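You operate a simulated robot arm through the tools that you are given. There is no shell and no other tool. Be economical: measure what you need, move in short steps, check, and stop when the job is done.

You run a simulated two-armed robot. Do the job below in one go: nothing can be reset, and whatever is moved stays where it is left.

JOB
Mark the yellow-ringed hose with the job card's block: hose to the stop, hold the block, press its button.
Fine: MARK on the card gives the block; it stands between the yellow lines; the hose goes back in the aisle-side slot of the hose rack.
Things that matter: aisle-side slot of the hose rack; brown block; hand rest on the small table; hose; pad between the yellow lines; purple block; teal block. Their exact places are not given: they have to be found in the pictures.

The check looks at the end state, three seconds after you hand in, the way a careful person would. Anything else that was tipped, shoved, dropped, spilled or broken makes it a failure.

ROBOT AND FRAMES
Two 7-joint arms with two-finger parallel grippers on one trunk, on a base that drives. Base frame: it is fixed to the floor where the robot stands at the start and does not move with it; the origin is under the middle of the robot, x ahead of it, y to its left, z up; the surface under the hand at the start is at about z = 900. Readings come in mm, degrees, newtons and seconds.
The left shoulder is at the start at [70, 134, 1226], the right one opposite. With the tool pointing down near the work surface each hand reaches from about 100 to 640 mm from the robot's upright axis, wherever it stands, measured 20 degrees to its own side. Places, roughly: aisle-side slot of the hose rack [900, -100, 900]; hand rest on the small table [800, -300, 900]; pad between the yellow lines [700, -300, 900]. Payload 1.57 kg a hand.
The TCP of each hand is the grasp point between the finger pads, 30 mm short of the fingertips. In the tool frame z runs along the fingers and y along their closing line. The gripper opens to 80 mm. The fingers are 17 mm wide and 12 mm thick; the gripper's body (40 by 82 mm) begins 80 mm behind the TCP.
Orientation is that of the tool frame in the base frame, as [roll, pitch, yaw] about the fixed x, y, z axes, in that order (R = Rz(yaw) Ry(pitch) Rx(roll)). With the fingers straight down and closing along the base's y, the tool's x points along the base's -x, its y along +y and its z along -z.

CONTROLS
- The arms move only by the tool step_arm. It takes "left_increments", "right_increments" or both (then of equal length, played together; a hand with none holds still); each is text: rows parted by semicolons, each of 7 numbers parted by spaces: the shift along the tool's x, y, z in mm, then the turn, a rotation vector about the tool's x, y, z in degrees, then the opening, from 0 (shut) to 1 (fully open). In form: dx dy dz rx ry rz hand; .... A call has 1 to 8 rows; each row shifts and turns the commanded pose from where the row before left it, along the tool's axes as they then stand. A row lasts 0.2 s, in which the tool goes at most 50 mm and 8.6 degrees; a call with a longer step from one row to the next is refused whole, and so is a gripper value outside its range. A pose out of reach is approached as far as the arm can. The call stops where the force on the tool passes 70 N (or 10 N more than at its start, if that is more) or the arm is blocked; 0.2 s more then pass. The fingers move at their own pace (about 153 mm/s each) and stop on an object; they squeeze with about 35 N. The grip force told is the motor's: it shows also when the fingers shut on nothing. Time passes only in rows, and 0.2 s behind the last, so rows that do not move let the fingers close. The reply holds the time, the measured pose of the TCP, the force on the tool along the base axes, the opening and the grip force, in the units named above and with some noise, with the torque about the TCP (base axes, N m) and any sound that the robot's microphone picked up.
- Cameras (640 x 400 px; columns grow to the right, rows downward): "scene" is now at [138.6, -0.1, 1456.3]; the picture's right is [-0.01, -1.00, 0.00], its down [-0.57, 0.01, -0.82] and it looks along [0.82, -0.01, -0.57] (base axes); focal length 249 px, centre (320, 200). "left" rides on the left gripper at [72, 7, -122] in its tool frame; the picture's right is [-0.09, 1.00, 0.00], its down [-0.84, -0.08, -0.54] and it looks along [-0.54, -0.05, 0.84] (tool axes); focal length 238 px, centre (320, 200). "right" rides on the right gripper at [72, -7, -122] in its tool frame; the picture's right is [0.09, 1.00, 0.00], its down [-0.84, 0.08, -0.54] and it looks along [-0.54, 0.05, 0.84] (tool axes); focal length 238 px, centre (320, 200).
- get_image(camera): a new picture of that camera. No time passes.
- move_column(by): slides the trunk up (or, below 0, down) by that many mm; the arms and the scene camera ride with it, the base frame stays. It gives what a move gives, with no picture.
- base_move(legs): drives the robot by 1 to 6 legs, each [ahead, left, turn to the left] in mm, mm and degrees, along the robot's own axes; the way and the turn of a leg run together, so that a leg with both is an arc; at most 1500 mm and 180 degrees a leg. The arms and the cameras ride along, it lands a little off, and it stops where it bumps. It gives what a move gives.
- head_to(pan, tilt): turns the head with the scene camera to pan (to the left, within 86 degrees either way) and tilt (down, from -29 to 69), counted from straight ahead of the robot. It gives what a move gives.
- probe_pixels(camera, pixels): for up to 12 pixels [column, row] of the newest picture of that camera ("zoom" is the newest enlarged one), the place [x, y, z] in the base frame of the surface seen there, good to about 2 mm. No time passes.
- enlarge(camera, box): a new picture of the part [left, top, right, bottom] of that camera's present view, enlarged. No time passes.
- job_done(): hands the job in; it is judged then, once.

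Keep the steps short. Do not move on a guess: measure, check each grasp and each placing, and mend mistakes. In all there are 80 turns and 78 pictures (those below and enlarged ones count). Leave the grippers open and the arms clear of the work at the hand-in unless told otherwise, and finish with a single line.

The tools are called by a JSON object that holds its "method" and its "body". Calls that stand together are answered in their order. step_arm: Moves the arms, as the interface text tells. Its arguments: {"type":"object","properties":{"left_increments":{"type":"string"},"right_increments":{"type":"string"}},"required":[]} The other tools are called the same way: move_column (by) slides the trunk up or down; base_move (legs) drives the base; head_to (pan, tilt) turns the head that bears the scene camera; get_image (camera) takes a picture; probe_pixels (camera, pixels) gives the place of the surface under pixels of a picture; enlarge (camera, box) takes an enlarged picture of a part of a camera's view; job_done () hands the job in.

At the start:

```text
time: 0.0
left_eef_pos: [436.3, 77.5, 1271.8]
left_ee_rot: [-180.0, 0.1, -179.9]
left_ft_force: [-0.1, 0.1, -0.2]
left_torque: [0.01, -0.01, 0.0]
left_finger_gap: 79.9
left_gripper_force: 0.1
right_eef_pos: [397.6, -209.2, 1249.1]
right_ee_rot: [-180.0, 0.0, 180.0]
right_ft_force: [-0.3, -0.6, -0.1]
right_torque: [0.0, 0.02, 0.03]
right_finger_gap: 80.0
right_gripper_force: 0.1
trunk travel left (down, up): [-800.0, 140.0]
robot x, y, heading: [-1.4, 1.2, 0.1]
head pan, tilt: [-0.8, 34.7]
```

scene: 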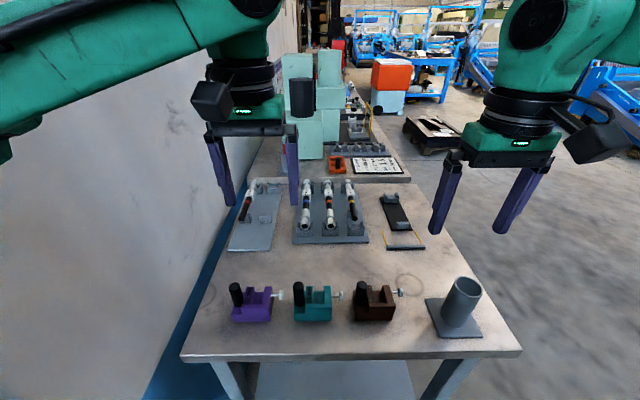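
right: 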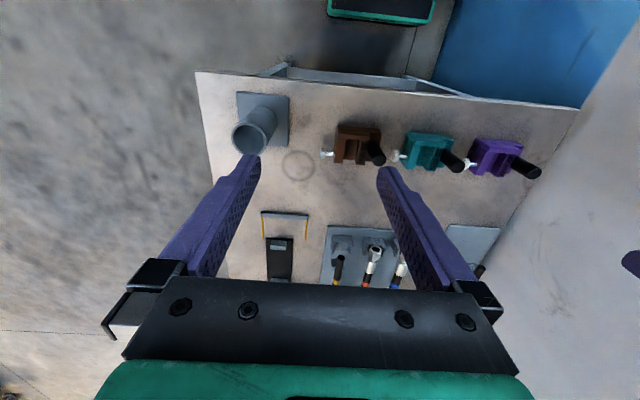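
left: 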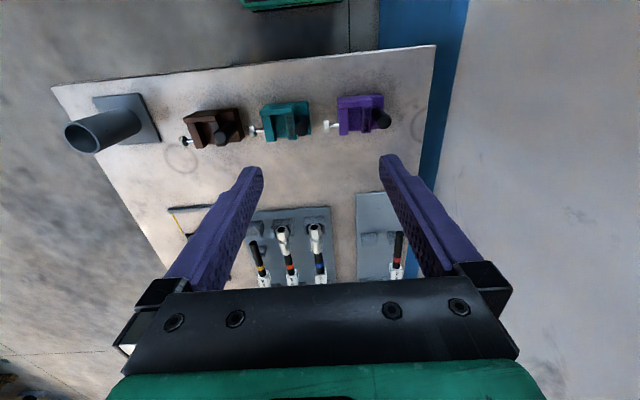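

I see three blocks in front (purple, teal, brown), a hose rack behind, a pad at right and a card further back. I'll enlarge the card, the rack and the blocks.

{"method": "enlarge", "body": {"camera": "scene", "box": [320, 140, 420, 190]}}

{"method": "enlarge", "body": {"camera": "scene", "box": [220, 165, 440, 260]}}

{"method": "enlarge", "body": {"camera": "scene", "box": [200, 260, 500, 360]}}

```text
6.40 times, centred on (370, 165) of scene
```

zoom: 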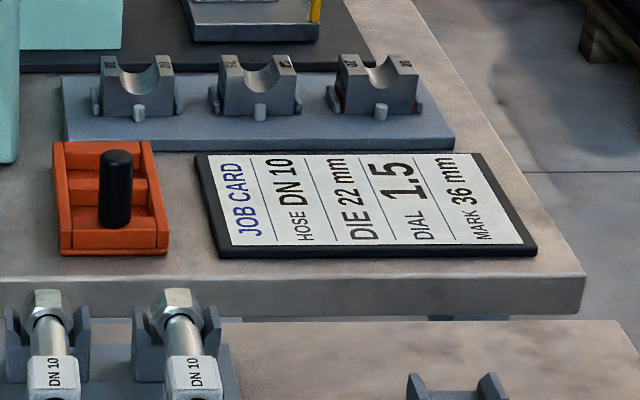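

```text
2.91 times, centred on (330, 212) of scene
```

zoom: 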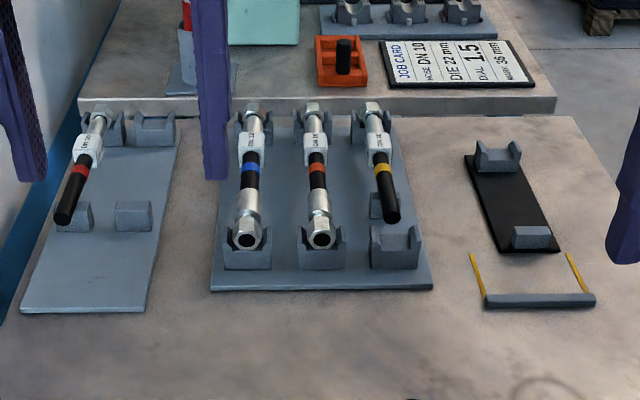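

```text
2.13 times, centred on (350, 310) of scene
```

zoom: 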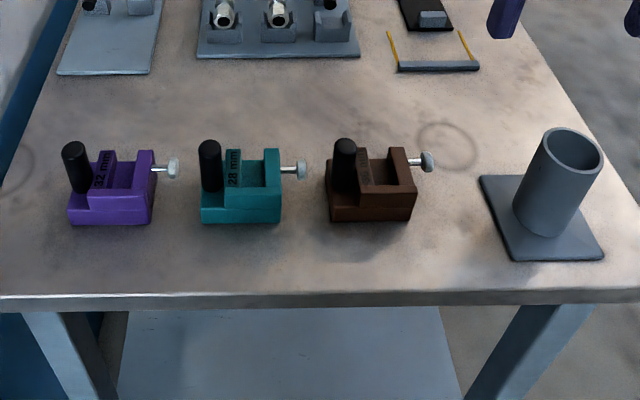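

The card says MARK 36 mm. Purple reads 32 and teal 28; brown must be checked. Next I enlarge brown's label, the pad/hand rest, and probe.

{"method": "enlarge", "body": {"camera": "scene", "box": [345, 275, 415, 325]}}

{"method": "enlarge", "body": {"camera": "scene", "box": [370, 185, 450, 255]}}

{"method": "get_image", "body": {"camera": "scene"}}

{"method": "enlarge", "body": {"camera": "right", "box": [240, 100, 440, 300]}}

```text
8.00 times, centred on (380, 300) of scene
```

zoom: 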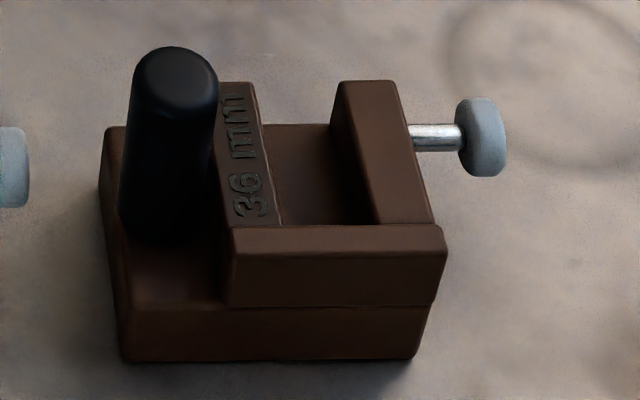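

```text
5.71 times, centred on (410, 220) of scene
```

zoom: 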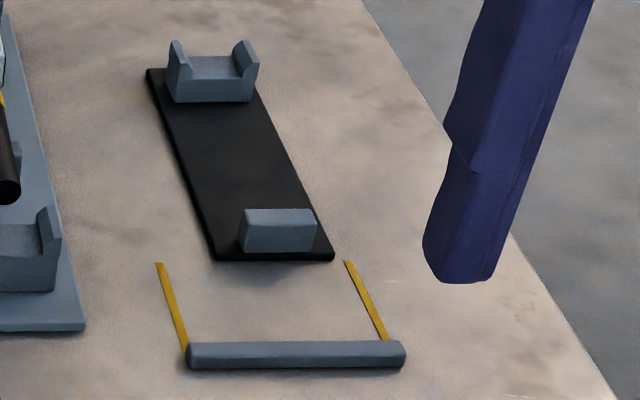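

```text
69 pictures are left
```

scene: 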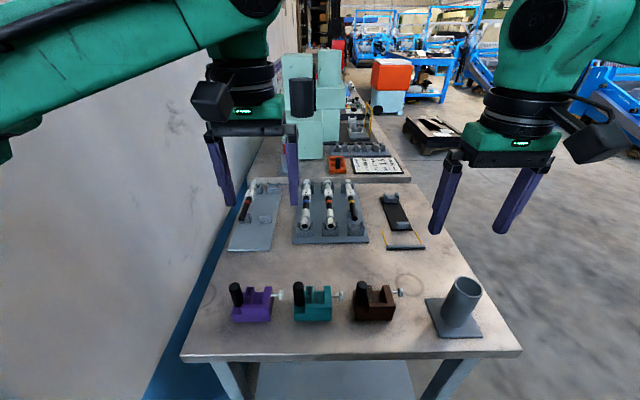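

```text
2.00 times, centred on (340, 200) of right
```

zoom: 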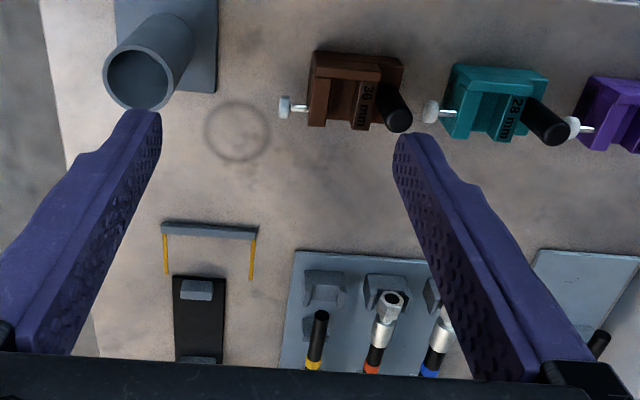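

Brown is the 36 mm block. Now I measure with the fresh scene picture: block parts, pad lines, rest and hose.

{"method": "probe_pixels", "body": {"camera": "scene", "pixels": [[362, 286], [362, 316], [388, 317], [401, 292], [372, 300], [386, 238], [424, 248], [385, 230], [414, 232], [395, 202], [390, 195], [404, 225]]}}

{"method": "probe_pixels", "body": {"camera": "scene", "pixels": [[349, 183], [350, 190], [350, 201], [351, 208], [354, 218], [355, 231], [368, 243], [340, 184], [182, 358], [522, 352], [411, 184], [333, 226]]}}

{"method": "enlarge", "body": {"camera": "scene", "box": [325, 170, 385, 245]}}

```text
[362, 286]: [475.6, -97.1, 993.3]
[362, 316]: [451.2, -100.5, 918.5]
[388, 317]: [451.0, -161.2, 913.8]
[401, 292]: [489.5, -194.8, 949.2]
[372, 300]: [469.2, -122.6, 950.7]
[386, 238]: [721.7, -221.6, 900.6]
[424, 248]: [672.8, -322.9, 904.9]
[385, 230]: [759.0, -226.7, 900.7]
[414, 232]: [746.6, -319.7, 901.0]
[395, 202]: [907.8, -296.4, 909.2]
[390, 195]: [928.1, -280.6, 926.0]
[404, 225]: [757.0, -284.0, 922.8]
```

```text
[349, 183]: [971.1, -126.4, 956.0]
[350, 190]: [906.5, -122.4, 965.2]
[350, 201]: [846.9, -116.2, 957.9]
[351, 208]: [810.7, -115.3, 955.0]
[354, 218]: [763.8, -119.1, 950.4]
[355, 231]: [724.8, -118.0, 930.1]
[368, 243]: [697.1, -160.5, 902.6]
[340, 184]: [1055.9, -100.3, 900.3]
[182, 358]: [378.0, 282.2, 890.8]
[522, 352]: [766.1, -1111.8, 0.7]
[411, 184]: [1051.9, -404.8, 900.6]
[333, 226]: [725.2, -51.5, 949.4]
```

```text
5.33 times, centred on (355, 208) of scene
```

zoom: 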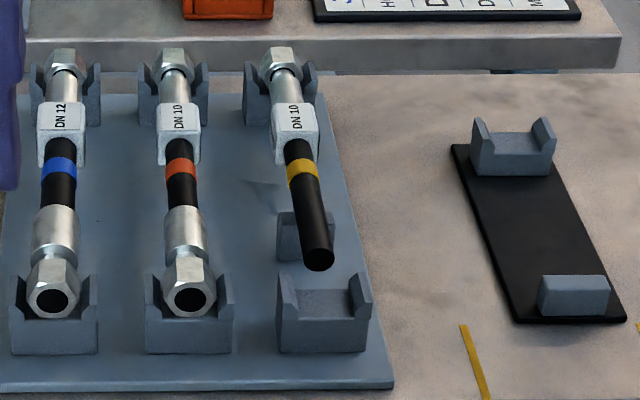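

Everything lies at x 450–980, y −80…−330, so working from the aisle side (facing +y) fits best. I look at my base's footprint and the aisle first.

{"method": "head_to", "body": {"pan": -60, "tilt": 50}}

{"method": "get_image", "body": {"camera": "scene"}}

{"method": "head_to", "body": {"pan": 0, "tilt": 69}}

{"method": "get_image", "body": {"camera": "scene"}}

```text
time: 1.3
left_eef_pos: [437.0, 77.3, 1271.6]
left_ee_rot: [180.0, 0.0, 180.0]
left_ft_force: [-0.5, 0.3, 0.2]
left_torque: [0.0, 0.03, -0.01]
left_finger_gap: 80.3
left_gripper_force: 0.0
right_eef_pos: [396.6, -209.6, 1248.2]
right_ee_rot: [-179.9, 0.0, 180.0]
right_ft_force: [-0.4, -0.2, -0.9]
right_torque: [-0.06, 0.02, -0.01]
right_finger_gap: 79.6
right_gripper_force: 0.1
trunk travel left (down, up): [-800.0, 140.0]
robot x, y, heading: [-0.9, 2.4, -0.2]
head pan, tilt: [-60.0, 50.0]
```

```text
66 pictures are left
```

scene: 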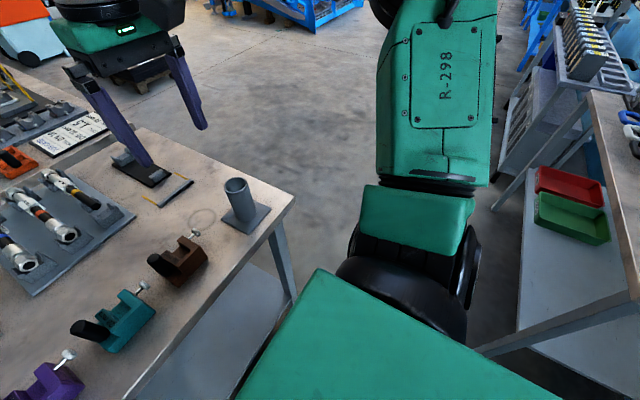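

```text
time: 2.6
left_eef_pos: [436.4, 78.5, 1270.6]
left_ee_rot: [180.0, 0.0, -180.0]
left_ft_force: [0.7, 0.4, -1.0]
left_torque: [0.02, 0.0, 0.01]
left_finger_gap: 80.1
left_gripper_force: 0.0
right_eef_pos: [398.1, -209.5, 1247.9]
right_ee_rot: [180.0, 0.1, 180.0]
right_ft_force: [-1.1, -0.2, -1.4]
right_torque: [0.01, 0.0, 0.0]
right_finger_gap: 79.8
right_gripper_force: 0.2
trunk travel left (down, up): [-800.0, 140.0]
robot x, y, heading: [0.2, -2.7, -0.1]
head pan, tilt: [0.0, 68.8]
```

```text
65 pictures are left
```

scene: 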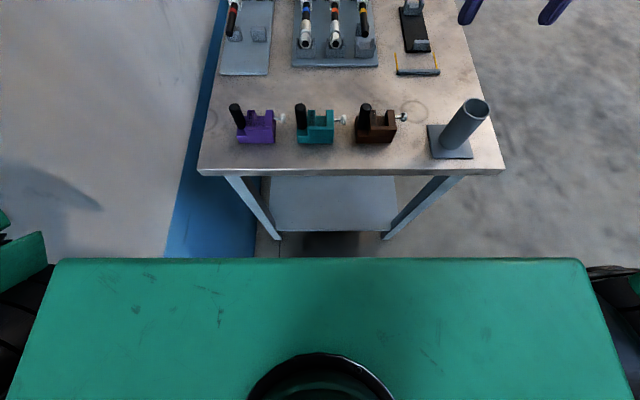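

Probing the table corner, its aisle edge, and my own body's front.

{"method": "probe_pixels", "body": {"camera": "scene", "pixels": [[200, 174], [503, 172], [470, 40], [320, 262], [560, 262], [60, 262], [474, 104], [375, 104], [388, 243], [480, 103], [500, 300]]}}

{"method": "head_to", "body": {"pan": -80, "tilt": 30}}

{"method": "get_image", "body": {"camera": "scene"}}

```text
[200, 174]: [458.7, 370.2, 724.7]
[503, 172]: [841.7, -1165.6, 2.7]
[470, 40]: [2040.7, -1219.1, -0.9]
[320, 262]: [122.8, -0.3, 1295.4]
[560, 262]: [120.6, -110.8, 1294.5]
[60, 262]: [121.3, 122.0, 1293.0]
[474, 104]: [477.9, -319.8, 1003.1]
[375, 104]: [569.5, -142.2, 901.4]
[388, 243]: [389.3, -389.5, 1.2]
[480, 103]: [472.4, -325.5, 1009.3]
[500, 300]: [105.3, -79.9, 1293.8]
```

```text
time: 4.1
left_eef_pos: [438.1, 77.2, 1271.3]
left_ee_rot: [-179.9, 0.1, 180.0]
left_ft_force: [-0.1, 0.0, 0.0]
left_torque: [-0.03, -0.03, -0.01]
left_finger_gap: 80.0
left_gripper_force: 0.2
right_eef_pos: [397.7, -208.6, 1249.6]
right_ee_rot: [180.0, 0.0, -180.0]
right_ft_force: [-0.3, 0.2, -0.9]
right_torque: [0.01, 0.0, 0.02]
right_finger_gap: 80.2
right_gripper_force: 0.1
trunk travel left (down, up): [-800.0, 140.0]
robot x, y, heading: [-0.2, -0.9, 0.1]
head pan, tilt: [-80.0, 30.0]
```

```text
64 pictures are left
```

scene: 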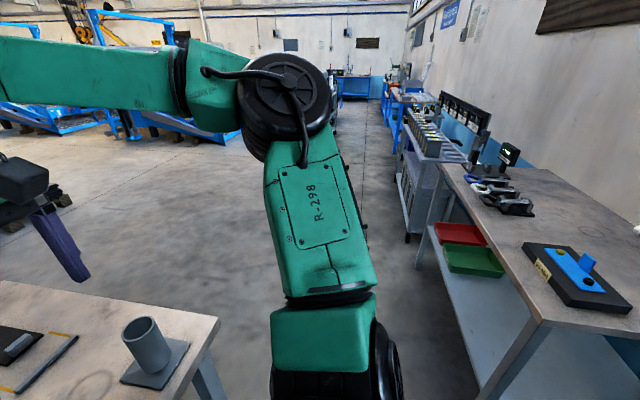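

{"method": "probe_pixels", "body": {"camera": "scene", "pixels": [[440, 180], [480, 230], [530, 305], [200, 360], [215, 322], [100, 296], [0, 283], [480, 385], [410, 235]]}}

```text
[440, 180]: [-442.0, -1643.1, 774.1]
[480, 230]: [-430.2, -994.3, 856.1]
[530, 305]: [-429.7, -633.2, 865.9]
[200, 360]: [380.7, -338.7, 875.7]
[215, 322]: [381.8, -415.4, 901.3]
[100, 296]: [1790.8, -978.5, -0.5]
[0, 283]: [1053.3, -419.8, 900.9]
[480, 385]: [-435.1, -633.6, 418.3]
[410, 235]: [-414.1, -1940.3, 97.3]
```

The strip at the top of the right-hand picture (380,15) looks like my base front; I measure it.

{"method": "get_image", "body": {"camera": "right"}}

{"method": "probe_pixels", "body": {"camera": "right", "pixels": [[380, 19], [340, 14], [425, 20], [380, 8], [250, 78], [550, 102]]}}

```text
63 pictures are left
```

right: 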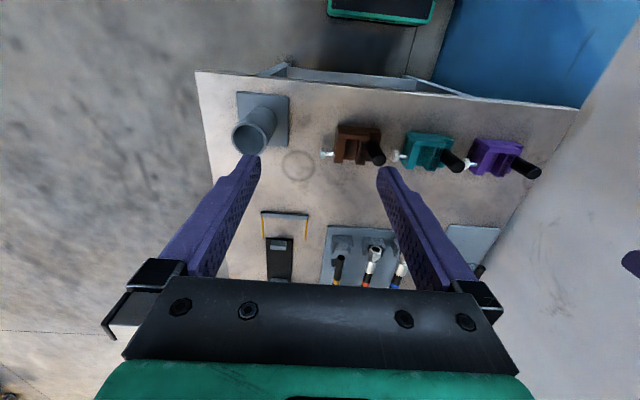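

```text
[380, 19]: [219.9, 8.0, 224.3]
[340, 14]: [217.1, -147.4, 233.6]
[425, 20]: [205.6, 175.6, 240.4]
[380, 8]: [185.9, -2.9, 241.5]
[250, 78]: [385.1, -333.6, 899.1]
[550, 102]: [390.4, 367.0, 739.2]
```

Base front is 225 mm ahead of my axis, half width about 190. Driving: right 900, ahead 650, turn left 90°, staying well clear of the table.

{"method": "base_move", "body": {"legs": [[0, -900, 0], [650, 0, 0], [0, 0, 90]]}}

{"method": "head_to", "body": {"pan": 0, "tilt": 50}}

{"method": "get_image", "body": {"camera": "scene"}}

```text
time: 16.0
left_eef_pos: [580.2, -455.0, 1271.3]
left_ee_rot: [-179.9, 0.0, -88.8]
left_ft_force: [0.6, 0.2, 0.3]
left_torque: [-0.01, -0.01, -0.03]
left_finger_gap: 79.9
left_gripper_force: 0.1
right_eef_pos: [869.0, -488.9, 1247.8]
right_ee_rot: [-179.9, -0.1, -88.9]
right_ft_force: [0.5, -0.3, -0.6]
right_torque: [0.0, 0.01, 0.0]
right_finger_gap: 79.9
right_gripper_force: 0.0
trunk travel left (down, up): [-800.0, 140.0]
robot x, y, heading: [668.5, -893.6, 91.2]
head pan, tilt: [-80.0, 30.0]
```

```text
time: 17.5
left_eef_pos: [581.3, -454.9, 1271.7]
left_ee_rot: [180.0, 0.0, -88.9]
left_ft_force: [0.0, 0.3, -0.7]
left_torque: [0.02, 0.01, 0.0]
left_finger_gap: 79.9
left_gripper_force: 0.0
right_eef_pos: [869.2, -489.0, 1248.9]
right_ee_rot: [179.9, 0.0, -88.8]
right_ft_force: [-0.2, -0.8, -0.4]
right_torque: [-0.02, 0.0, -0.03]
right_finger_gap: 80.0
right_gripper_force: 0.0
trunk travel left (down, up): [-800.0, 140.0]
robot x, y, heading: [669.4, -887.6, 91.2]
head pan, tilt: [0.0, 50.0]
```

```text
62 pictures are left
```

scene: 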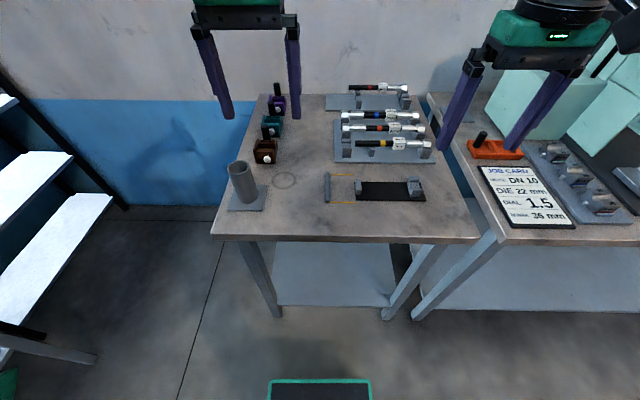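

Landed at (669,−890), 91°. The way ahead is clear; driving 195 ahead, straightening the heading.

{"method": "base_move", "body": {"legs": [[195, 10, -1.2]]}}

{"method": "get_image", "body": {"camera": "scene"}}

{"method": "get_image", "body": {"camera": "left"}}

{"method": "get_image", "body": {"camera": "right"}}

```text
time: 19.1
left_eef_pos: [577.9, -263.1, 1272.6]
left_ee_rot: [-179.9, 0.2, -90.1]
left_ft_force: [-0.2, -0.2, 0.4]
left_torque: [0.04, 0.01, 0.01]
left_finger_gap: 80.0
left_gripper_force: 0.1
right_eef_pos: [864.8, -303.5, 1249.7]
right_ee_rot: [-180.0, 0.2, -90.0]
right_ft_force: [0.9, -0.6, 1.2]
right_torque: [0.03, 0.03, 0.0]
right_finger_gap: 79.8
right_gripper_force: 0.0
trunk travel left (down, up): [-800.0, 140.0]
robot x, y, heading: [656.2, -690.6, 90.2]
head pan, tilt: [0.0, 50.0]
```

```text
61 pictures are left
```

scene: 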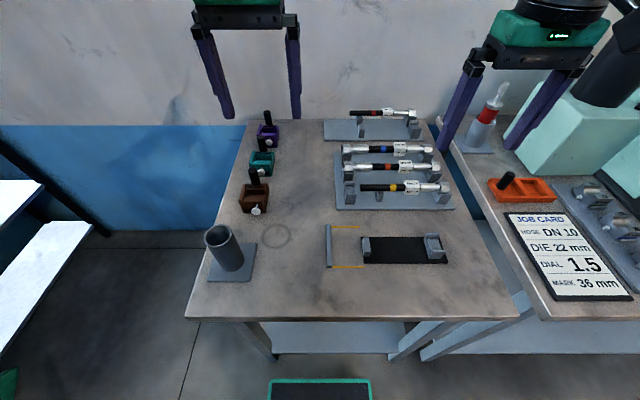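

```text
60 pictures are left
```

left: 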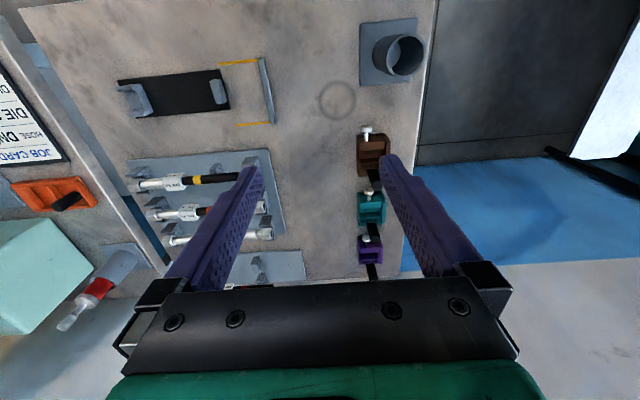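

```text
59 pictures are left
```

right: 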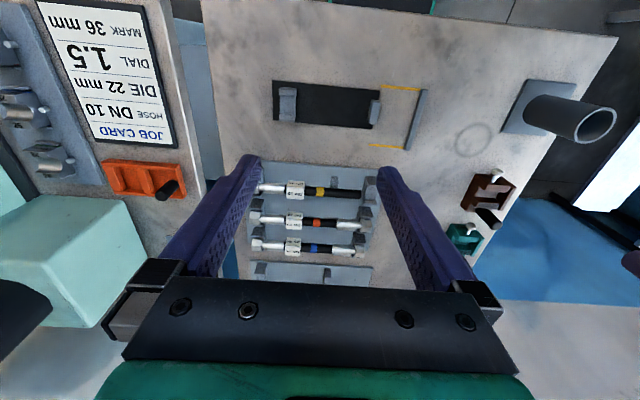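

Good stance. Now close-ups of the brown block, the pad and the yellow hose for measuring.

{"method": "enlarge", "body": {"camera": "scene", "box": [230, 160, 290, 222]}}

{"method": "probe_pixels", "body": {"camera": "zoom", "pixels": [[250, 95], [240, 180], [165, 430], [150, 250], [340, 430], [390, 330], [320, 250], [285, 440], [280, 535], [345, 560], [110, 390], [260, 330]]}}

{"method": "enlarge", "body": {"camera": "left", "box": [340, 115, 410, 185]}}

{"method": "enlarge", "body": {"camera": "right", "box": [240, 70, 440, 210]}}

```text
6.45 times, centred on (260, 191) of scene
```

zoom: 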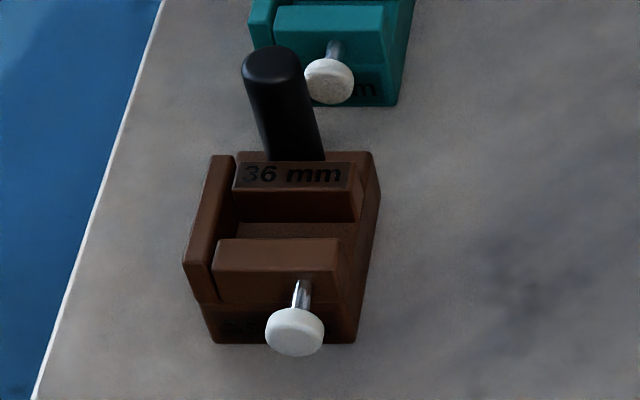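

```text
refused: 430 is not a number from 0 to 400
```

```text
5.71 times, centred on (375, 150) of left
```

zoom: 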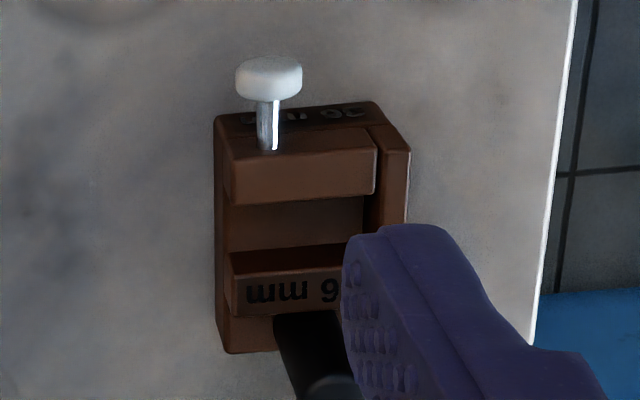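

```text
2.86 times, centred on (340, 140) of right
```

zoom: 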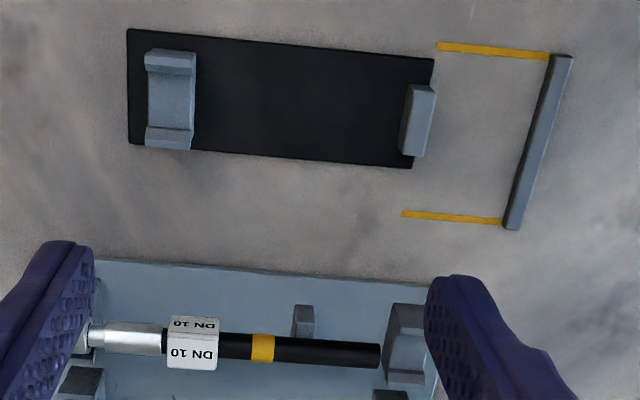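

{"method": "probe_pixels", "body": {"camera": "zoom", "pixels": [[552, 58], [516, 222], [567, 60], [438, 46], [403, 213], [413, 88], [404, 150], [170, 90], [170, 58], [168, 138], [130, 32], [410, 165]]}}

{"method": "probe_pixels", "body": {"camera": "zoom", "pixels": [[100, 336], [150, 338], [190, 352], [188, 324], [235, 345], [263, 347], [300, 350], [375, 355], [305, 320], [405, 315], [400, 345], [405, 375]]}}

{"method": "enlarge", "body": {"camera": "scene", "box": [230, 160, 290, 222]}}

{"method": "probe_pixels", "body": {"camera": "zoom", "pixels": [[270, 60], [290, 145], [295, 175], [290, 207], [290, 230], [275, 260], [295, 330], [210, 220], [222, 165], [372, 165], [215, 335], [350, 338]]}}

```text
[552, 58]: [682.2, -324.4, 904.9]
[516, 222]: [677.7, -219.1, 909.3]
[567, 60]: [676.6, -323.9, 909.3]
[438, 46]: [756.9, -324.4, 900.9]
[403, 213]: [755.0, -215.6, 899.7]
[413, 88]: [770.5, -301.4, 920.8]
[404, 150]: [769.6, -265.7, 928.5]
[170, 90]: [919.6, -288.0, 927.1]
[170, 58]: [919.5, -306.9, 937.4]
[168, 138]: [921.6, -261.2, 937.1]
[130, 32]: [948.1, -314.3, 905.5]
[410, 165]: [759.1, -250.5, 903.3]
```

```text
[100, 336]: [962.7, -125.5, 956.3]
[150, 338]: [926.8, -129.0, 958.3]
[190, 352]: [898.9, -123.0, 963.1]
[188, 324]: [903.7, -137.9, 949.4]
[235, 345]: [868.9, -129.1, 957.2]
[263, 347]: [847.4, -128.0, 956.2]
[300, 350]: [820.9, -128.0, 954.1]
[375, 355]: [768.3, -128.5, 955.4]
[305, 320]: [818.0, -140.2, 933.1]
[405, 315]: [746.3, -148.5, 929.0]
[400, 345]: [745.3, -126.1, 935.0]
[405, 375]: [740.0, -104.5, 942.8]
```

```text
6.45 times, centred on (260, 191) of scene
```

zoom: 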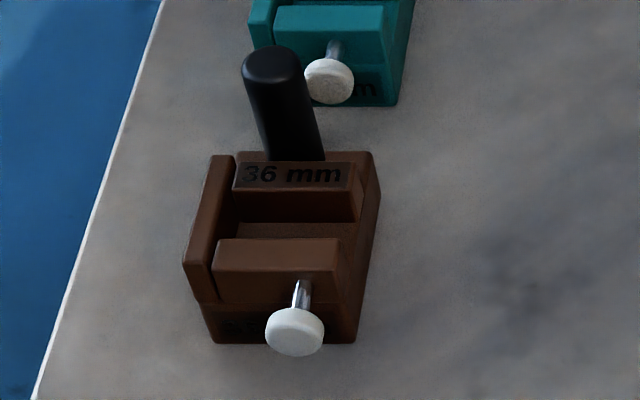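

```text
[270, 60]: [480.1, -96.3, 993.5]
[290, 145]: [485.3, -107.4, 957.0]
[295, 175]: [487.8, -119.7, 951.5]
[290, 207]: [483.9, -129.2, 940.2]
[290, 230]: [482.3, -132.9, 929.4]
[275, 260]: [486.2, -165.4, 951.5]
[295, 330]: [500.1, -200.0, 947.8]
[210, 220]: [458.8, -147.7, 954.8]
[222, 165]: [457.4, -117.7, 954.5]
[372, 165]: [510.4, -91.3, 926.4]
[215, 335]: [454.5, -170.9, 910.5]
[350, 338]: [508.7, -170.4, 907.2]
```

The block is 60×88 mm with the stop wall on −x, trough floor at z≈929 matching the rest (928). I check the trough edges, the neighbour's button, and brown's handle in the left camera.

{"method": "enlarge", "body": {"camera": "scene", "box": [240, 155, 280, 217]}}

{"method": "probe_pixels", "body": {"camera": "zoom", "pixels": [[245, 100], [275, 80], [195, 60], [190, 90]]}}

{"method": "enlarge", "body": {"camera": "left", "box": [340, 115, 410, 185]}}

{"method": "probe_pixels", "body": {"camera": "zoom", "pixels": [[300, 185], [300, 203], [300, 225], [300, 245], [285, 265], [270, 75], [400, 160], [380, 180], [225, 200], [225, 300], [300, 112], [268, 95]]}}

```text
6.45 times, centred on (260, 186) of scene
```

zoom: 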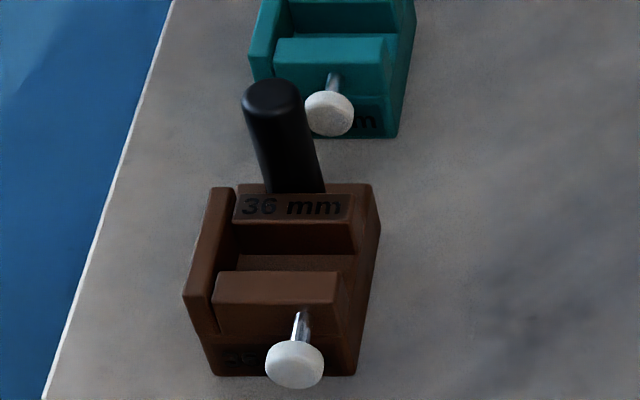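

```text
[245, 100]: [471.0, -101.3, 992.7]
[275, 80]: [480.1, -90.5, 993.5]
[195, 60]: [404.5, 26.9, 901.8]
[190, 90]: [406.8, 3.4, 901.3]
```

```text
5.71 times, centred on (375, 150) of left
```

zoom: 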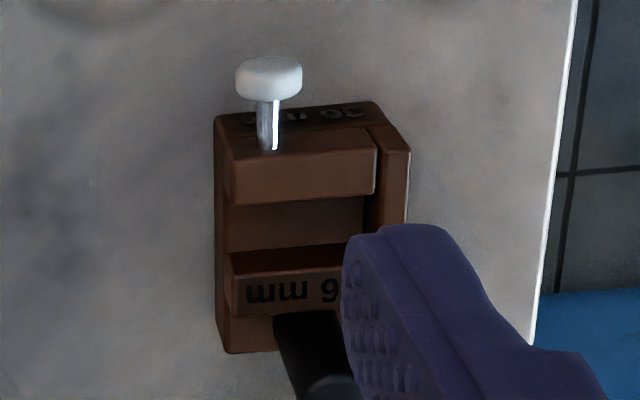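

```text
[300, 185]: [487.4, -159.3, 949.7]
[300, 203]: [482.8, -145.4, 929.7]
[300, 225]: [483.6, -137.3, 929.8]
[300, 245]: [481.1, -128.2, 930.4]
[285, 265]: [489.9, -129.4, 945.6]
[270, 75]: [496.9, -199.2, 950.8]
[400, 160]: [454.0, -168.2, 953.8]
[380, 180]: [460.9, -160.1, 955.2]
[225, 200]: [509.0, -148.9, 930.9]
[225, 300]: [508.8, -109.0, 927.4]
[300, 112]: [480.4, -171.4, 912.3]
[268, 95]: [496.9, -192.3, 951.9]
```

Trough y −128…−157, handle axis ≈(480,−96), top z 994. Left hand goes above the handle: 5 rows sideways, then 3 down 45.

{"method": "step_arm", "body": {"left_increments": "-33.3 19.6 0 0 0 0 1; -33.3 19.6 0 0 0 0 1; -33.3 19.6 0 0 0 0 1; -33.3 19.6 0 0 0 0 1; -33.4 19.5 0 0 0 0 1; 0 0 45 0 0 0 1; 0 0 45 0 0 0 1; 0 0 45 0 0 0 1"}}

{"method": "get_image", "body": {"camera": "left"}}

{"method": "get_image", "body": {"camera": "scene"}}

```text
time: 20.9
left_eef_pos: [500.5, -143.4, 1128.1]
left_ee_rot: [-179.9, -0.1, -90.0]
left_ft_force: [-0.3, -0.2, 0.0]
left_torque: [0.0, 0.01, -0.02]
left_finger_gap: 80.0
left_gripper_force: 0.1
left hand out of reach, approached as far as the arm can: row 4, 5
right_eef_pos: [864.9, -299.7, 1248.5]
right_ee_rot: [179.9, 0.1, -90.0]
right_ft_force: [0.4, -0.8, -0.6]
right_torque: [-0.03, 0.01, -0.02]
right_finger_gap: 79.9
right_gripper_force: 0.0
trunk travel left (down, up): [-800.0, 140.0]
robot x, y, heading: [653.5, -696.1, 89.9]
head pan, tilt: [0.0, 50.0]
```

```text
52 pictures are left
```

left: 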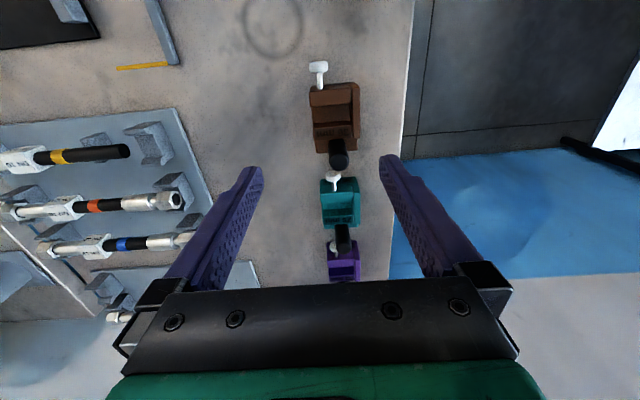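

```text
51 pictures are left
```

scene: 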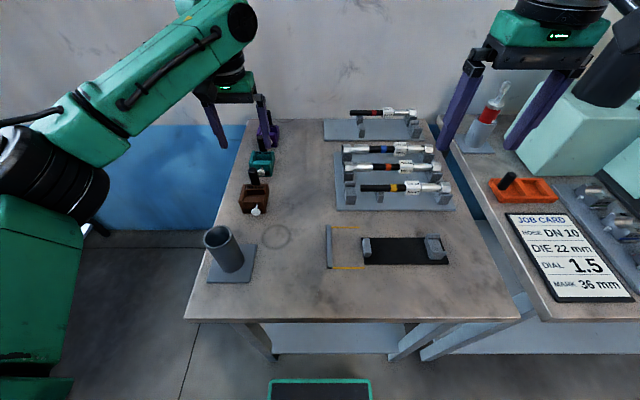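

High up the reach is shorter; lower should be within 640. I go down 60 more (tips stay above the handle top at 994) and read the pose.

{"method": "step_arm", "body": {"left_increments": "0 0 30 0 0 0 1; 0 0 30 0 0 0 1; 0 0 0 0 0 0 1; 0 0 0 0 0 0 1"}}

```text
time: 21.9
left_eef_pos: [501.5, -145.1, 1066.5]
left_ee_rot: [-180.0, 0.0, -90.0]
left_ft_force: [0.6, -0.5, 0.4]
left_torque: [0.02, -0.01, 0.02]
left_finger_gap: 80.1
left_gripper_force: 0.1
right_eef_pos: [864.7, -300.5, 1248.8]
right_ee_rot: [179.9, 0.0, -90.0]
right_ft_force: [-1.0, -0.4, 0.7]
right_torque: [-0.02, -0.02, 0.01]
right_finger_gap: 80.0
right_gripper_force: 0.0
trunk travel left (down, up): [-800.0, 140.0]
robot x, y, heading: [656.7, -696.4, 90.0]
head pan, tilt: [0.0, 50.0]
```

It stayed at (501,−145). Now the missing −21 in x and +48 in y at this height.

{"method": "step_arm", "body": {"left_increments": "-16 7 0 0 0 0 1; -16 7 0 0 0 0 1; -16 7 0 0 0 0 1; 0 0 0 0 0 0 1"}}

{"method": "get_image", "body": {"camera": "left"}}

```text
time: 22.9
left_eef_pos: [478.9, -94.7, 1066.6]
left_ee_rot: [-179.9, 0.1, -90.0]
left_ft_force: [-0.3, 0.2, 0.4]
left_torque: [0.02, -0.02, 0.01]
left_finger_gap: 79.9
left_gripper_force: 0.1
right_eef_pos: [864.4, -299.8, 1249.4]
right_ee_rot: [-180.0, 0.0, -90.1]
right_ft_force: [0.1, -0.4, 0.3]
right_torque: [0.03, 0.01, 0.01]
right_finger_gap: 80.0
right_gripper_force: 0.0
trunk travel left (down, up): [-800.0, 140.0]
robot x, y, heading: [655.9, -696.7, 90.1]
head pan, tilt: [0.0, 50.0]
```

```text
50 pictures are left
```

left: 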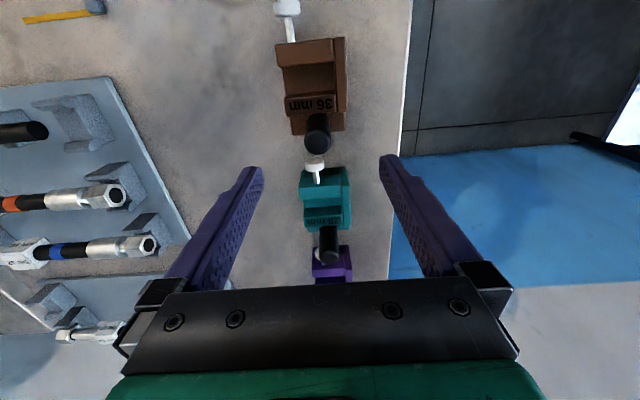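

{"method": "probe_pixels", "body": {"camera": "left", "pixels": [[318, 122], [307, 135], [330, 137], [318, 148], [315, 160], [306, 168]]}}

```text
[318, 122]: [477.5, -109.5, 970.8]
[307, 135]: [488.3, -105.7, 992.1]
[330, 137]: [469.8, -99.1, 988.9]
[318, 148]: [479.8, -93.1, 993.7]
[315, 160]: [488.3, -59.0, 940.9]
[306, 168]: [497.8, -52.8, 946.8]
```

Handle centre ≈(479.5,−97); the teal button head begins at y −60, clear of the 17 mm fingers. Down to TCP z≈968, then close.

{"method": "step_arm", "body": {"left_increments": "2 0 30 0 0 0 1; 0 0 30 0 0 0 1; 0 0 25 0 0 0 1; 0 0 14 0 0 0 1; 0 0 0 0 0 0 1; 0 0 0 0 0 0 0; 0 0 0 0 0 0 0; 0 0 0 0 0 0 0"}}

{"method": "get_image", "body": {"camera": "left"}}

```text
time: 24.7
left_eef_pos: [479.1, -97.6, 967.4]
left_ee_rot: [179.9, 0.1, -90.1]
left_ft_force: [-0.5, 0.3, -0.2]
left_torque: [-0.07, 0.14, -0.06]
left_finger_gap: 22.8
left_gripper_force: 34.8
right_eef_pos: [864.9, -299.2, 1249.6]
right_ee_rot: [-179.9, 0.0, -90.0]
right_ft_force: [0.6, -0.1, 0.3]
right_torque: [-0.04, 0.02, -0.01]
right_finger_gap: 79.9
right_gripper_force: 0.1
trunk travel left (down, up): [-800.0, 140.0]
robot x, y, heading: [654.5, -698.2, 90.2]
head pan, tilt: [0.0, 50.0]
```

```text
49 pictures are left
```

left: 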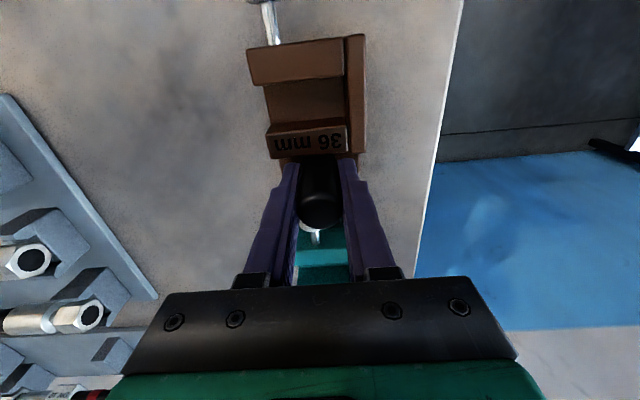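

Handle gripped, gap 22.8 mm. Lift straight up 40 mm and check for tilt.

{"method": "step_arm", "body": {"left_increments": "0 0 -5 0 0 0 0; 0 0 -10 0 0 0 0; 0 0 -12 0 0 0 0; 0 0 -13 0 0 0 0; 0 0 0 0 0 0 0"}}

{"method": "get_image", "body": {"camera": "scene"}}

{"method": "get_image", "body": {"camera": "left"}}

```text
time: 25.9
left_eef_pos: [478.7, -96.5, 1008.1]
left_ee_rot: [-179.7, 0.0, -90.0]
left_ft_force: [-1.3, -0.6, -2.0]
left_torque: [0.06, 0.03, -0.03]
left_finger_gap: 22.8
left_gripper_force: 35.2
right_eef_pos: [864.4, -300.0, 1247.2]
right_ee_rot: [-180.0, 0.1, -90.0]
right_ft_force: [-0.4, -0.7, 0.1]
right_torque: [0.0, -0.03, 0.0]
right_finger_gap: 80.1
right_gripper_force: 0.0
trunk travel left (down, up): [-800.0, 140.0]
robot x, y, heading: [655.4, -695.2, 89.8]
head pan, tilt: [0.0, 50.0]
```

```text
48 pictures are left
```

scene: 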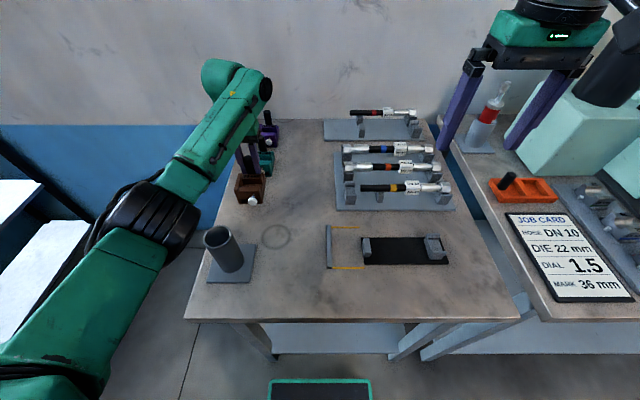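

```text
47 pictures are left
```

left: 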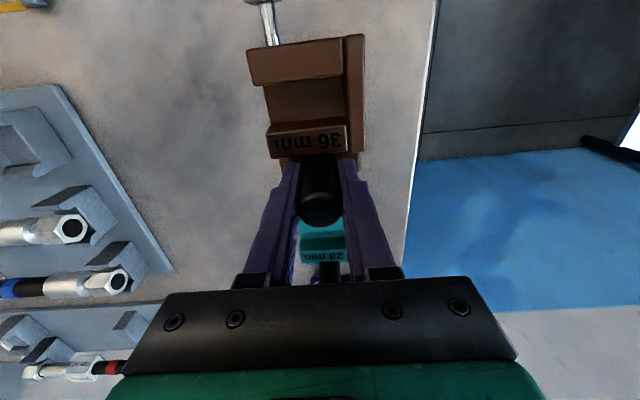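

Held level and rigid. Carry: −y 142 first, then +x 232, at this height.

{"method": "step_arm", "body": {"left_increments": "47.5 0 0 0 0 0 0; 47.5 0 0 0 0 0 0; 47.5 0 0 0 0 0 0; 0 -47 0 0 0 0 0; 0 -47 0 0 0 0 0; 0 -47 0 0 0 0 0; 0 -47 0 0 0 0 0; 0 -44 0 0 0 0 0"}}

{"method": "step_arm", "body": {"left_increments": "0 0 0 0 0 0 0"}}

{"method": "get_image", "body": {"camera": "scene"}}

{"method": "get_image", "body": {"camera": "left"}}

```text
time: 26.7
left_eef_pos: [480.7, -217.4, 1009.8]
left_ee_rot: [-179.5, 2.1, -89.3]
left_ft_force: [-0.3, 15.4, -10.4]
left_torque: [1.85, -0.21, -0.83]
left_finger_gap: 23.0
left_gripper_force: 35.2
right_eef_pos: [865.3, -292.7, 1247.2]
right_ee_rot: [179.9, -0.3, -90.1]
right_ft_force: [0.3, 0.1, -0.4]
right_torque: [-0.01, 0.02, 0.01]
right_finger_gap: 80.0
right_gripper_force: 0.2
trunk travel left (down, up): [-800.0, 140.0]
robot x, y, heading: [657.7, -698.2, 89.8]
head pan, tilt: [0.0, 50.0]
stopped in row 4 (left hand): the force on the tool passed its limit at 84 N (the readings are from after the stop); the commanded pose is now the measured one
```

```text
time: 27.1
left_eef_pos: [481.5, -218.1, 1010.8]
left_ee_rot: [-179.3, 2.2, -89.3]
left_ft_force: [2.6, 24.1, -7.0]
left_torque: [0.88, -0.19, -0.38]
left_finger_gap: 23.0
left_gripper_force: 34.9
right_eef_pos: [866.5, -295.1, 1246.1]
right_ee_rot: [179.9, -0.2, -90.1]
right_ft_force: [-0.3, -0.2, -0.5]
right_torque: [-0.01, 0.01, -0.03]
right_finger_gap: 80.0
right_gripper_force: 0.2
trunk travel left (down, up): [-800.0, 140.0]
robot x, y, heading: [660.6, -696.4, 90.0]
head pan, tilt: [0.0, 50.0]
```

```text
46 pictures are left
```

scene: 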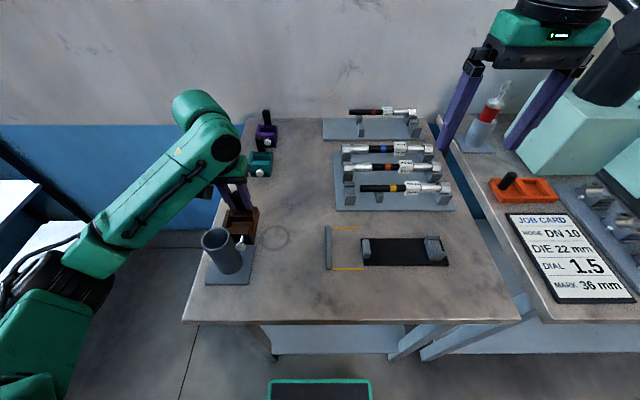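

```text
45 pictures are left
```

left: 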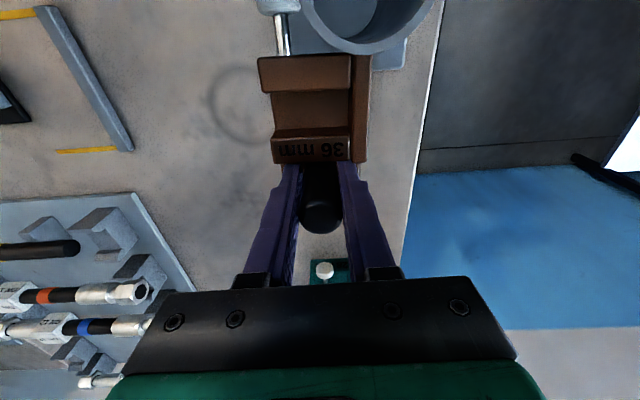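

My mistake: going −y at x 480 ran the block into the grey tube. It is still standing. I back off +y 30 at once, then inspect the tube and the grip.

{"method": "step_arm", "body": {"left_increments": "-10 0 0 0 0 0 0; -10 0 0 0 0 0 0; -10 0 0 0 0 0 0; 0 0 0 0 0 0 0"}}

{"method": "get_image", "body": {"camera": "scene"}}

{"method": "enlarge", "body": {"camera": "scene", "box": [180, 170, 300, 330]}}

{"method": "probe_pixels", "body": {"camera": "scene", "pixels": [[207, 281], [250, 284], [256, 244], [218, 243], [212, 246], [186, 318], [515, 320], [327, 268]]}}

```text
time: 28.1
left_eef_pos: [479.5, -193.6, 1015.6]
left_ee_rot: [-179.4, 2.2, -89.5]
left_ft_force: [1.2, -0.7, -0.6]
left_torque: [0.1, -0.03, -0.01]
left_finger_gap: 22.8
left_gripper_force: 35.5
right_eef_pos: [865.5, -300.0, 1250.2]
right_ee_rot: [179.8, 0.0, -90.1]
right_ft_force: [-0.2, -0.7, 0.7]
right_torque: [0.04, 0.0, -0.03]
right_finger_gap: 79.9
right_gripper_force: 0.1
trunk travel left (down, up): [-800.0, 140.0]
robot x, y, heading: [656.9, -695.8, 89.5]
head pan, tilt: [0.0, 50.0]
```

```text
44 pictures are left
```

scene: 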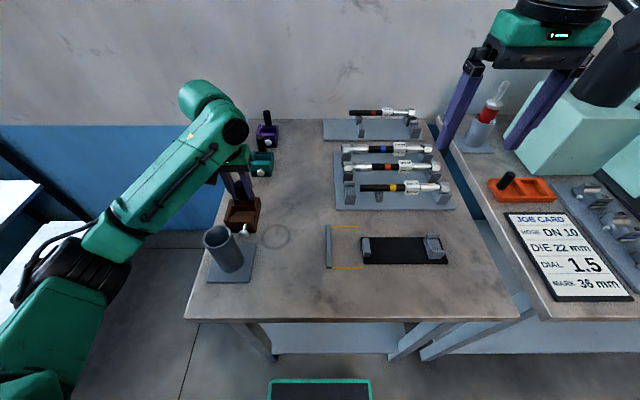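

```text
2.50 times, centred on (240, 250) of scene
```

zoom: 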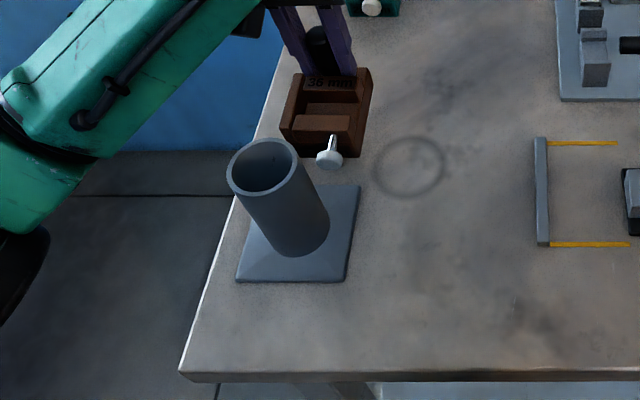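

```text
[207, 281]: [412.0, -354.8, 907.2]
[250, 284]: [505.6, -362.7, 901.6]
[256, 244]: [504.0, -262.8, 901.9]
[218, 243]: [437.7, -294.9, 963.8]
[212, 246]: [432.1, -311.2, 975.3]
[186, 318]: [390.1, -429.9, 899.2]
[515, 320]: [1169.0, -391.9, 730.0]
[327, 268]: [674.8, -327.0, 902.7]
```

The tube's plate corners now read (412,−355), (504,−263); from the first picture I compute (409,−356), (503,−265): not moved within measuring error. The hand is tilted 2.2°; I undo that and carry along +x at this y, clear of the tube.

{"method": "step_arm", "body": {"left_increments": "-4 0 0 -0.6 2.2 0.5 0; 0 -47 0 0 0 0 0; 0 -47 0 0 0 0 0; 0 -47 0 0 0 0 0; 0 -47 0 0 0 0 0; 0 -44 0 0 0 0 0; 0 0 0 0 0 0 0"}}

{"method": "get_image", "body": {"camera": "left"}}

{"method": "enlarge", "body": {"camera": "scene", "box": [270, 160, 390, 280]}}

```text
time: 29.7
left_eef_pos: [711.9, -186.9, 1013.3]
left_ee_rot: [180.0, 0.1, -89.9]
left_ft_force: [-0.4, -0.3, -1.6]
left_torque: [0.06, -0.04, 0.0]
left_finger_gap: 23.1
left_gripper_force: 35.1
right_eef_pos: [865.3, -299.6, 1250.4]
right_ee_rot: [180.0, 0.0, -90.1]
right_ft_force: [-0.2, -0.1, 0.2]
right_torque: [0.0, -0.03, 0.0]
right_finger_gap: 79.9
right_gripper_force: 0.0
trunk travel left (down, up): [-800.0, 140.0]
robot x, y, heading: [653.1, -696.8, 89.6]
head pan, tilt: [0.0, 50.0]
```

```text
42 pictures are left
```

left: 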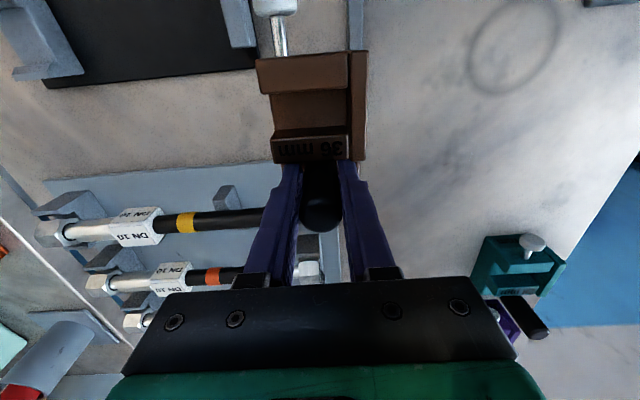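

```text
3.33 times, centred on (330, 220) of scene
```

zoom: 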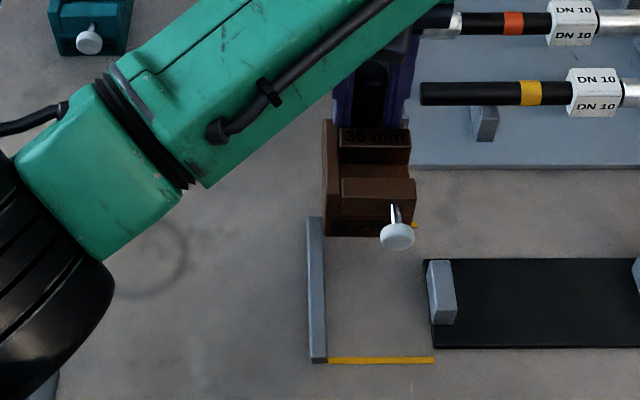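

The block's edges sit about 12 rows lower in the hand camera than before, so it pivoted a little in the grip. Probing its surfaces for the tilt.

{"method": "probe_pixels", "body": {"camera": "left", "pixels": [[262, 88], [345, 84], [345, 58], [265, 66], [280, 135], [335, 132], [360, 60], [358, 150], [300, 100], [300, 125], [318, 200], [275, 8]]}}

{"method": "probe_pixels", "body": {"camera": "zoom", "pixels": [[335, 226], [345, 185], [405, 185], [345, 200], [400, 235], [332, 130], [330, 200], [370, 140], [312, 350], [320, 225]]}}

```text
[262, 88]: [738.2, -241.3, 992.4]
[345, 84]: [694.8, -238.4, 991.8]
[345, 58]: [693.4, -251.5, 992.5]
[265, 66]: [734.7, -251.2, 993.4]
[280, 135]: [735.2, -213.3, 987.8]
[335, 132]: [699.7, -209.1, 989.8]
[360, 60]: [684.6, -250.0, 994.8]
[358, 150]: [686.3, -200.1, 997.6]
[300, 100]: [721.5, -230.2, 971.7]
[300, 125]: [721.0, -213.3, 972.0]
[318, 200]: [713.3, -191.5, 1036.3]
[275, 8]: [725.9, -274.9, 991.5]
```

```text
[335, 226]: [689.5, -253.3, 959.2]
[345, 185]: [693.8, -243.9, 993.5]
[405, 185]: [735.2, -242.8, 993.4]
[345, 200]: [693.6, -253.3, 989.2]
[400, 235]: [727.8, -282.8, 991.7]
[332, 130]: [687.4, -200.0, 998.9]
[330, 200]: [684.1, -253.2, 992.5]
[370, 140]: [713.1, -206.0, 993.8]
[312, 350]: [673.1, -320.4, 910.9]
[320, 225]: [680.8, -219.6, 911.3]
```

The block slid about 7 mm in +y and 3–4 mm down in the grip, tilt at most 1–2°. Its −y face is at −253 (target −313) and −x face ≈684. I move −y 60, +x 2, then down 34 and look.

{"method": "step_arm", "body": {"left_increments": "30 -2 0 0 0 0 0; 30 0 0 0 0 0 0; 0 0 12 0 0 0 0; 0 0 12 0 0 0 0; 0 0 10 0 0 0 0; 0 0 0 0 0 0 0"}}

{"method": "enlarge", "body": {"camera": "scene", "box": [290, 190, 390, 280]}}

{"method": "get_image", "body": {"camera": "left"}}

{"method": "get_image", "body": {"camera": "right"}}

```text
time: 31.1
left_eef_pos: [714.4, -247.8, 979.5]
left_ee_rot: [-180.0, 0.2, -89.8]
left_ft_force: [-0.2, -0.6, -1.7]
left_torque: [0.05, 0.0, 0.03]
left_finger_gap: 23.0
left_gripper_force: 34.7
right_eef_pos: [866.2, -300.0, 1248.9]
right_ee_rot: [179.9, 0.1, -90.1]
right_ft_force: [-0.6, -0.1, -1.1]
right_torque: [-0.02, 0.01, 0.01]
right_finger_gap: 79.9
right_gripper_force: 0.0
trunk travel left (down, up): [-800.0, 140.0]
robot x, y, heading: [655.7, -698.5, 89.5]
head pan, tilt: [0.0, 50.0]
```

```text
4.44 times, centred on (340, 235) of scene
```

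zoom: 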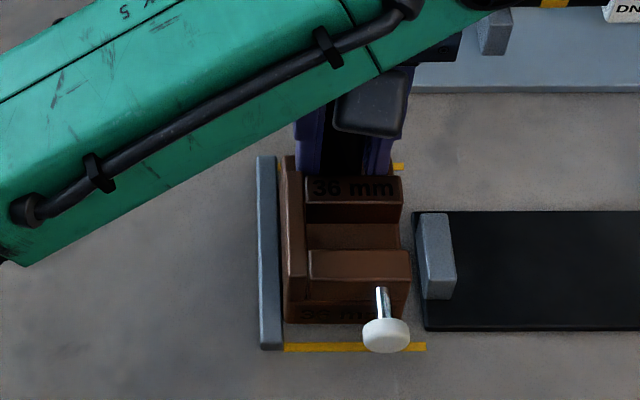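

```text
39 pictures are left
```

left: 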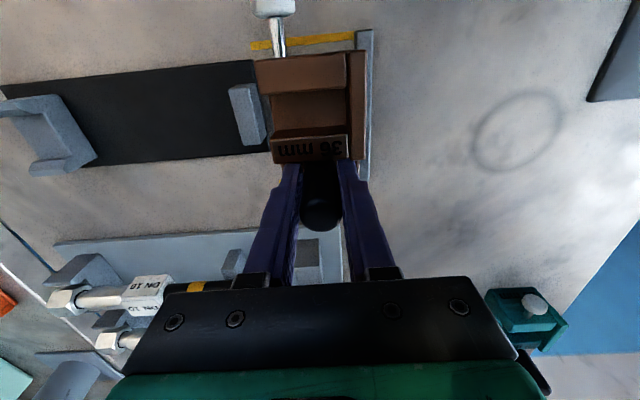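

```text
38 pictures are left
```

right: 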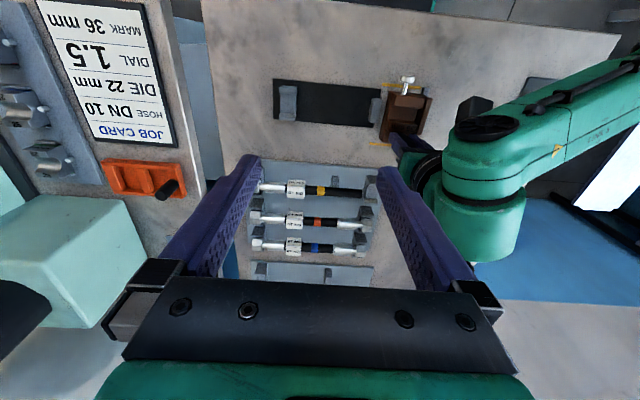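

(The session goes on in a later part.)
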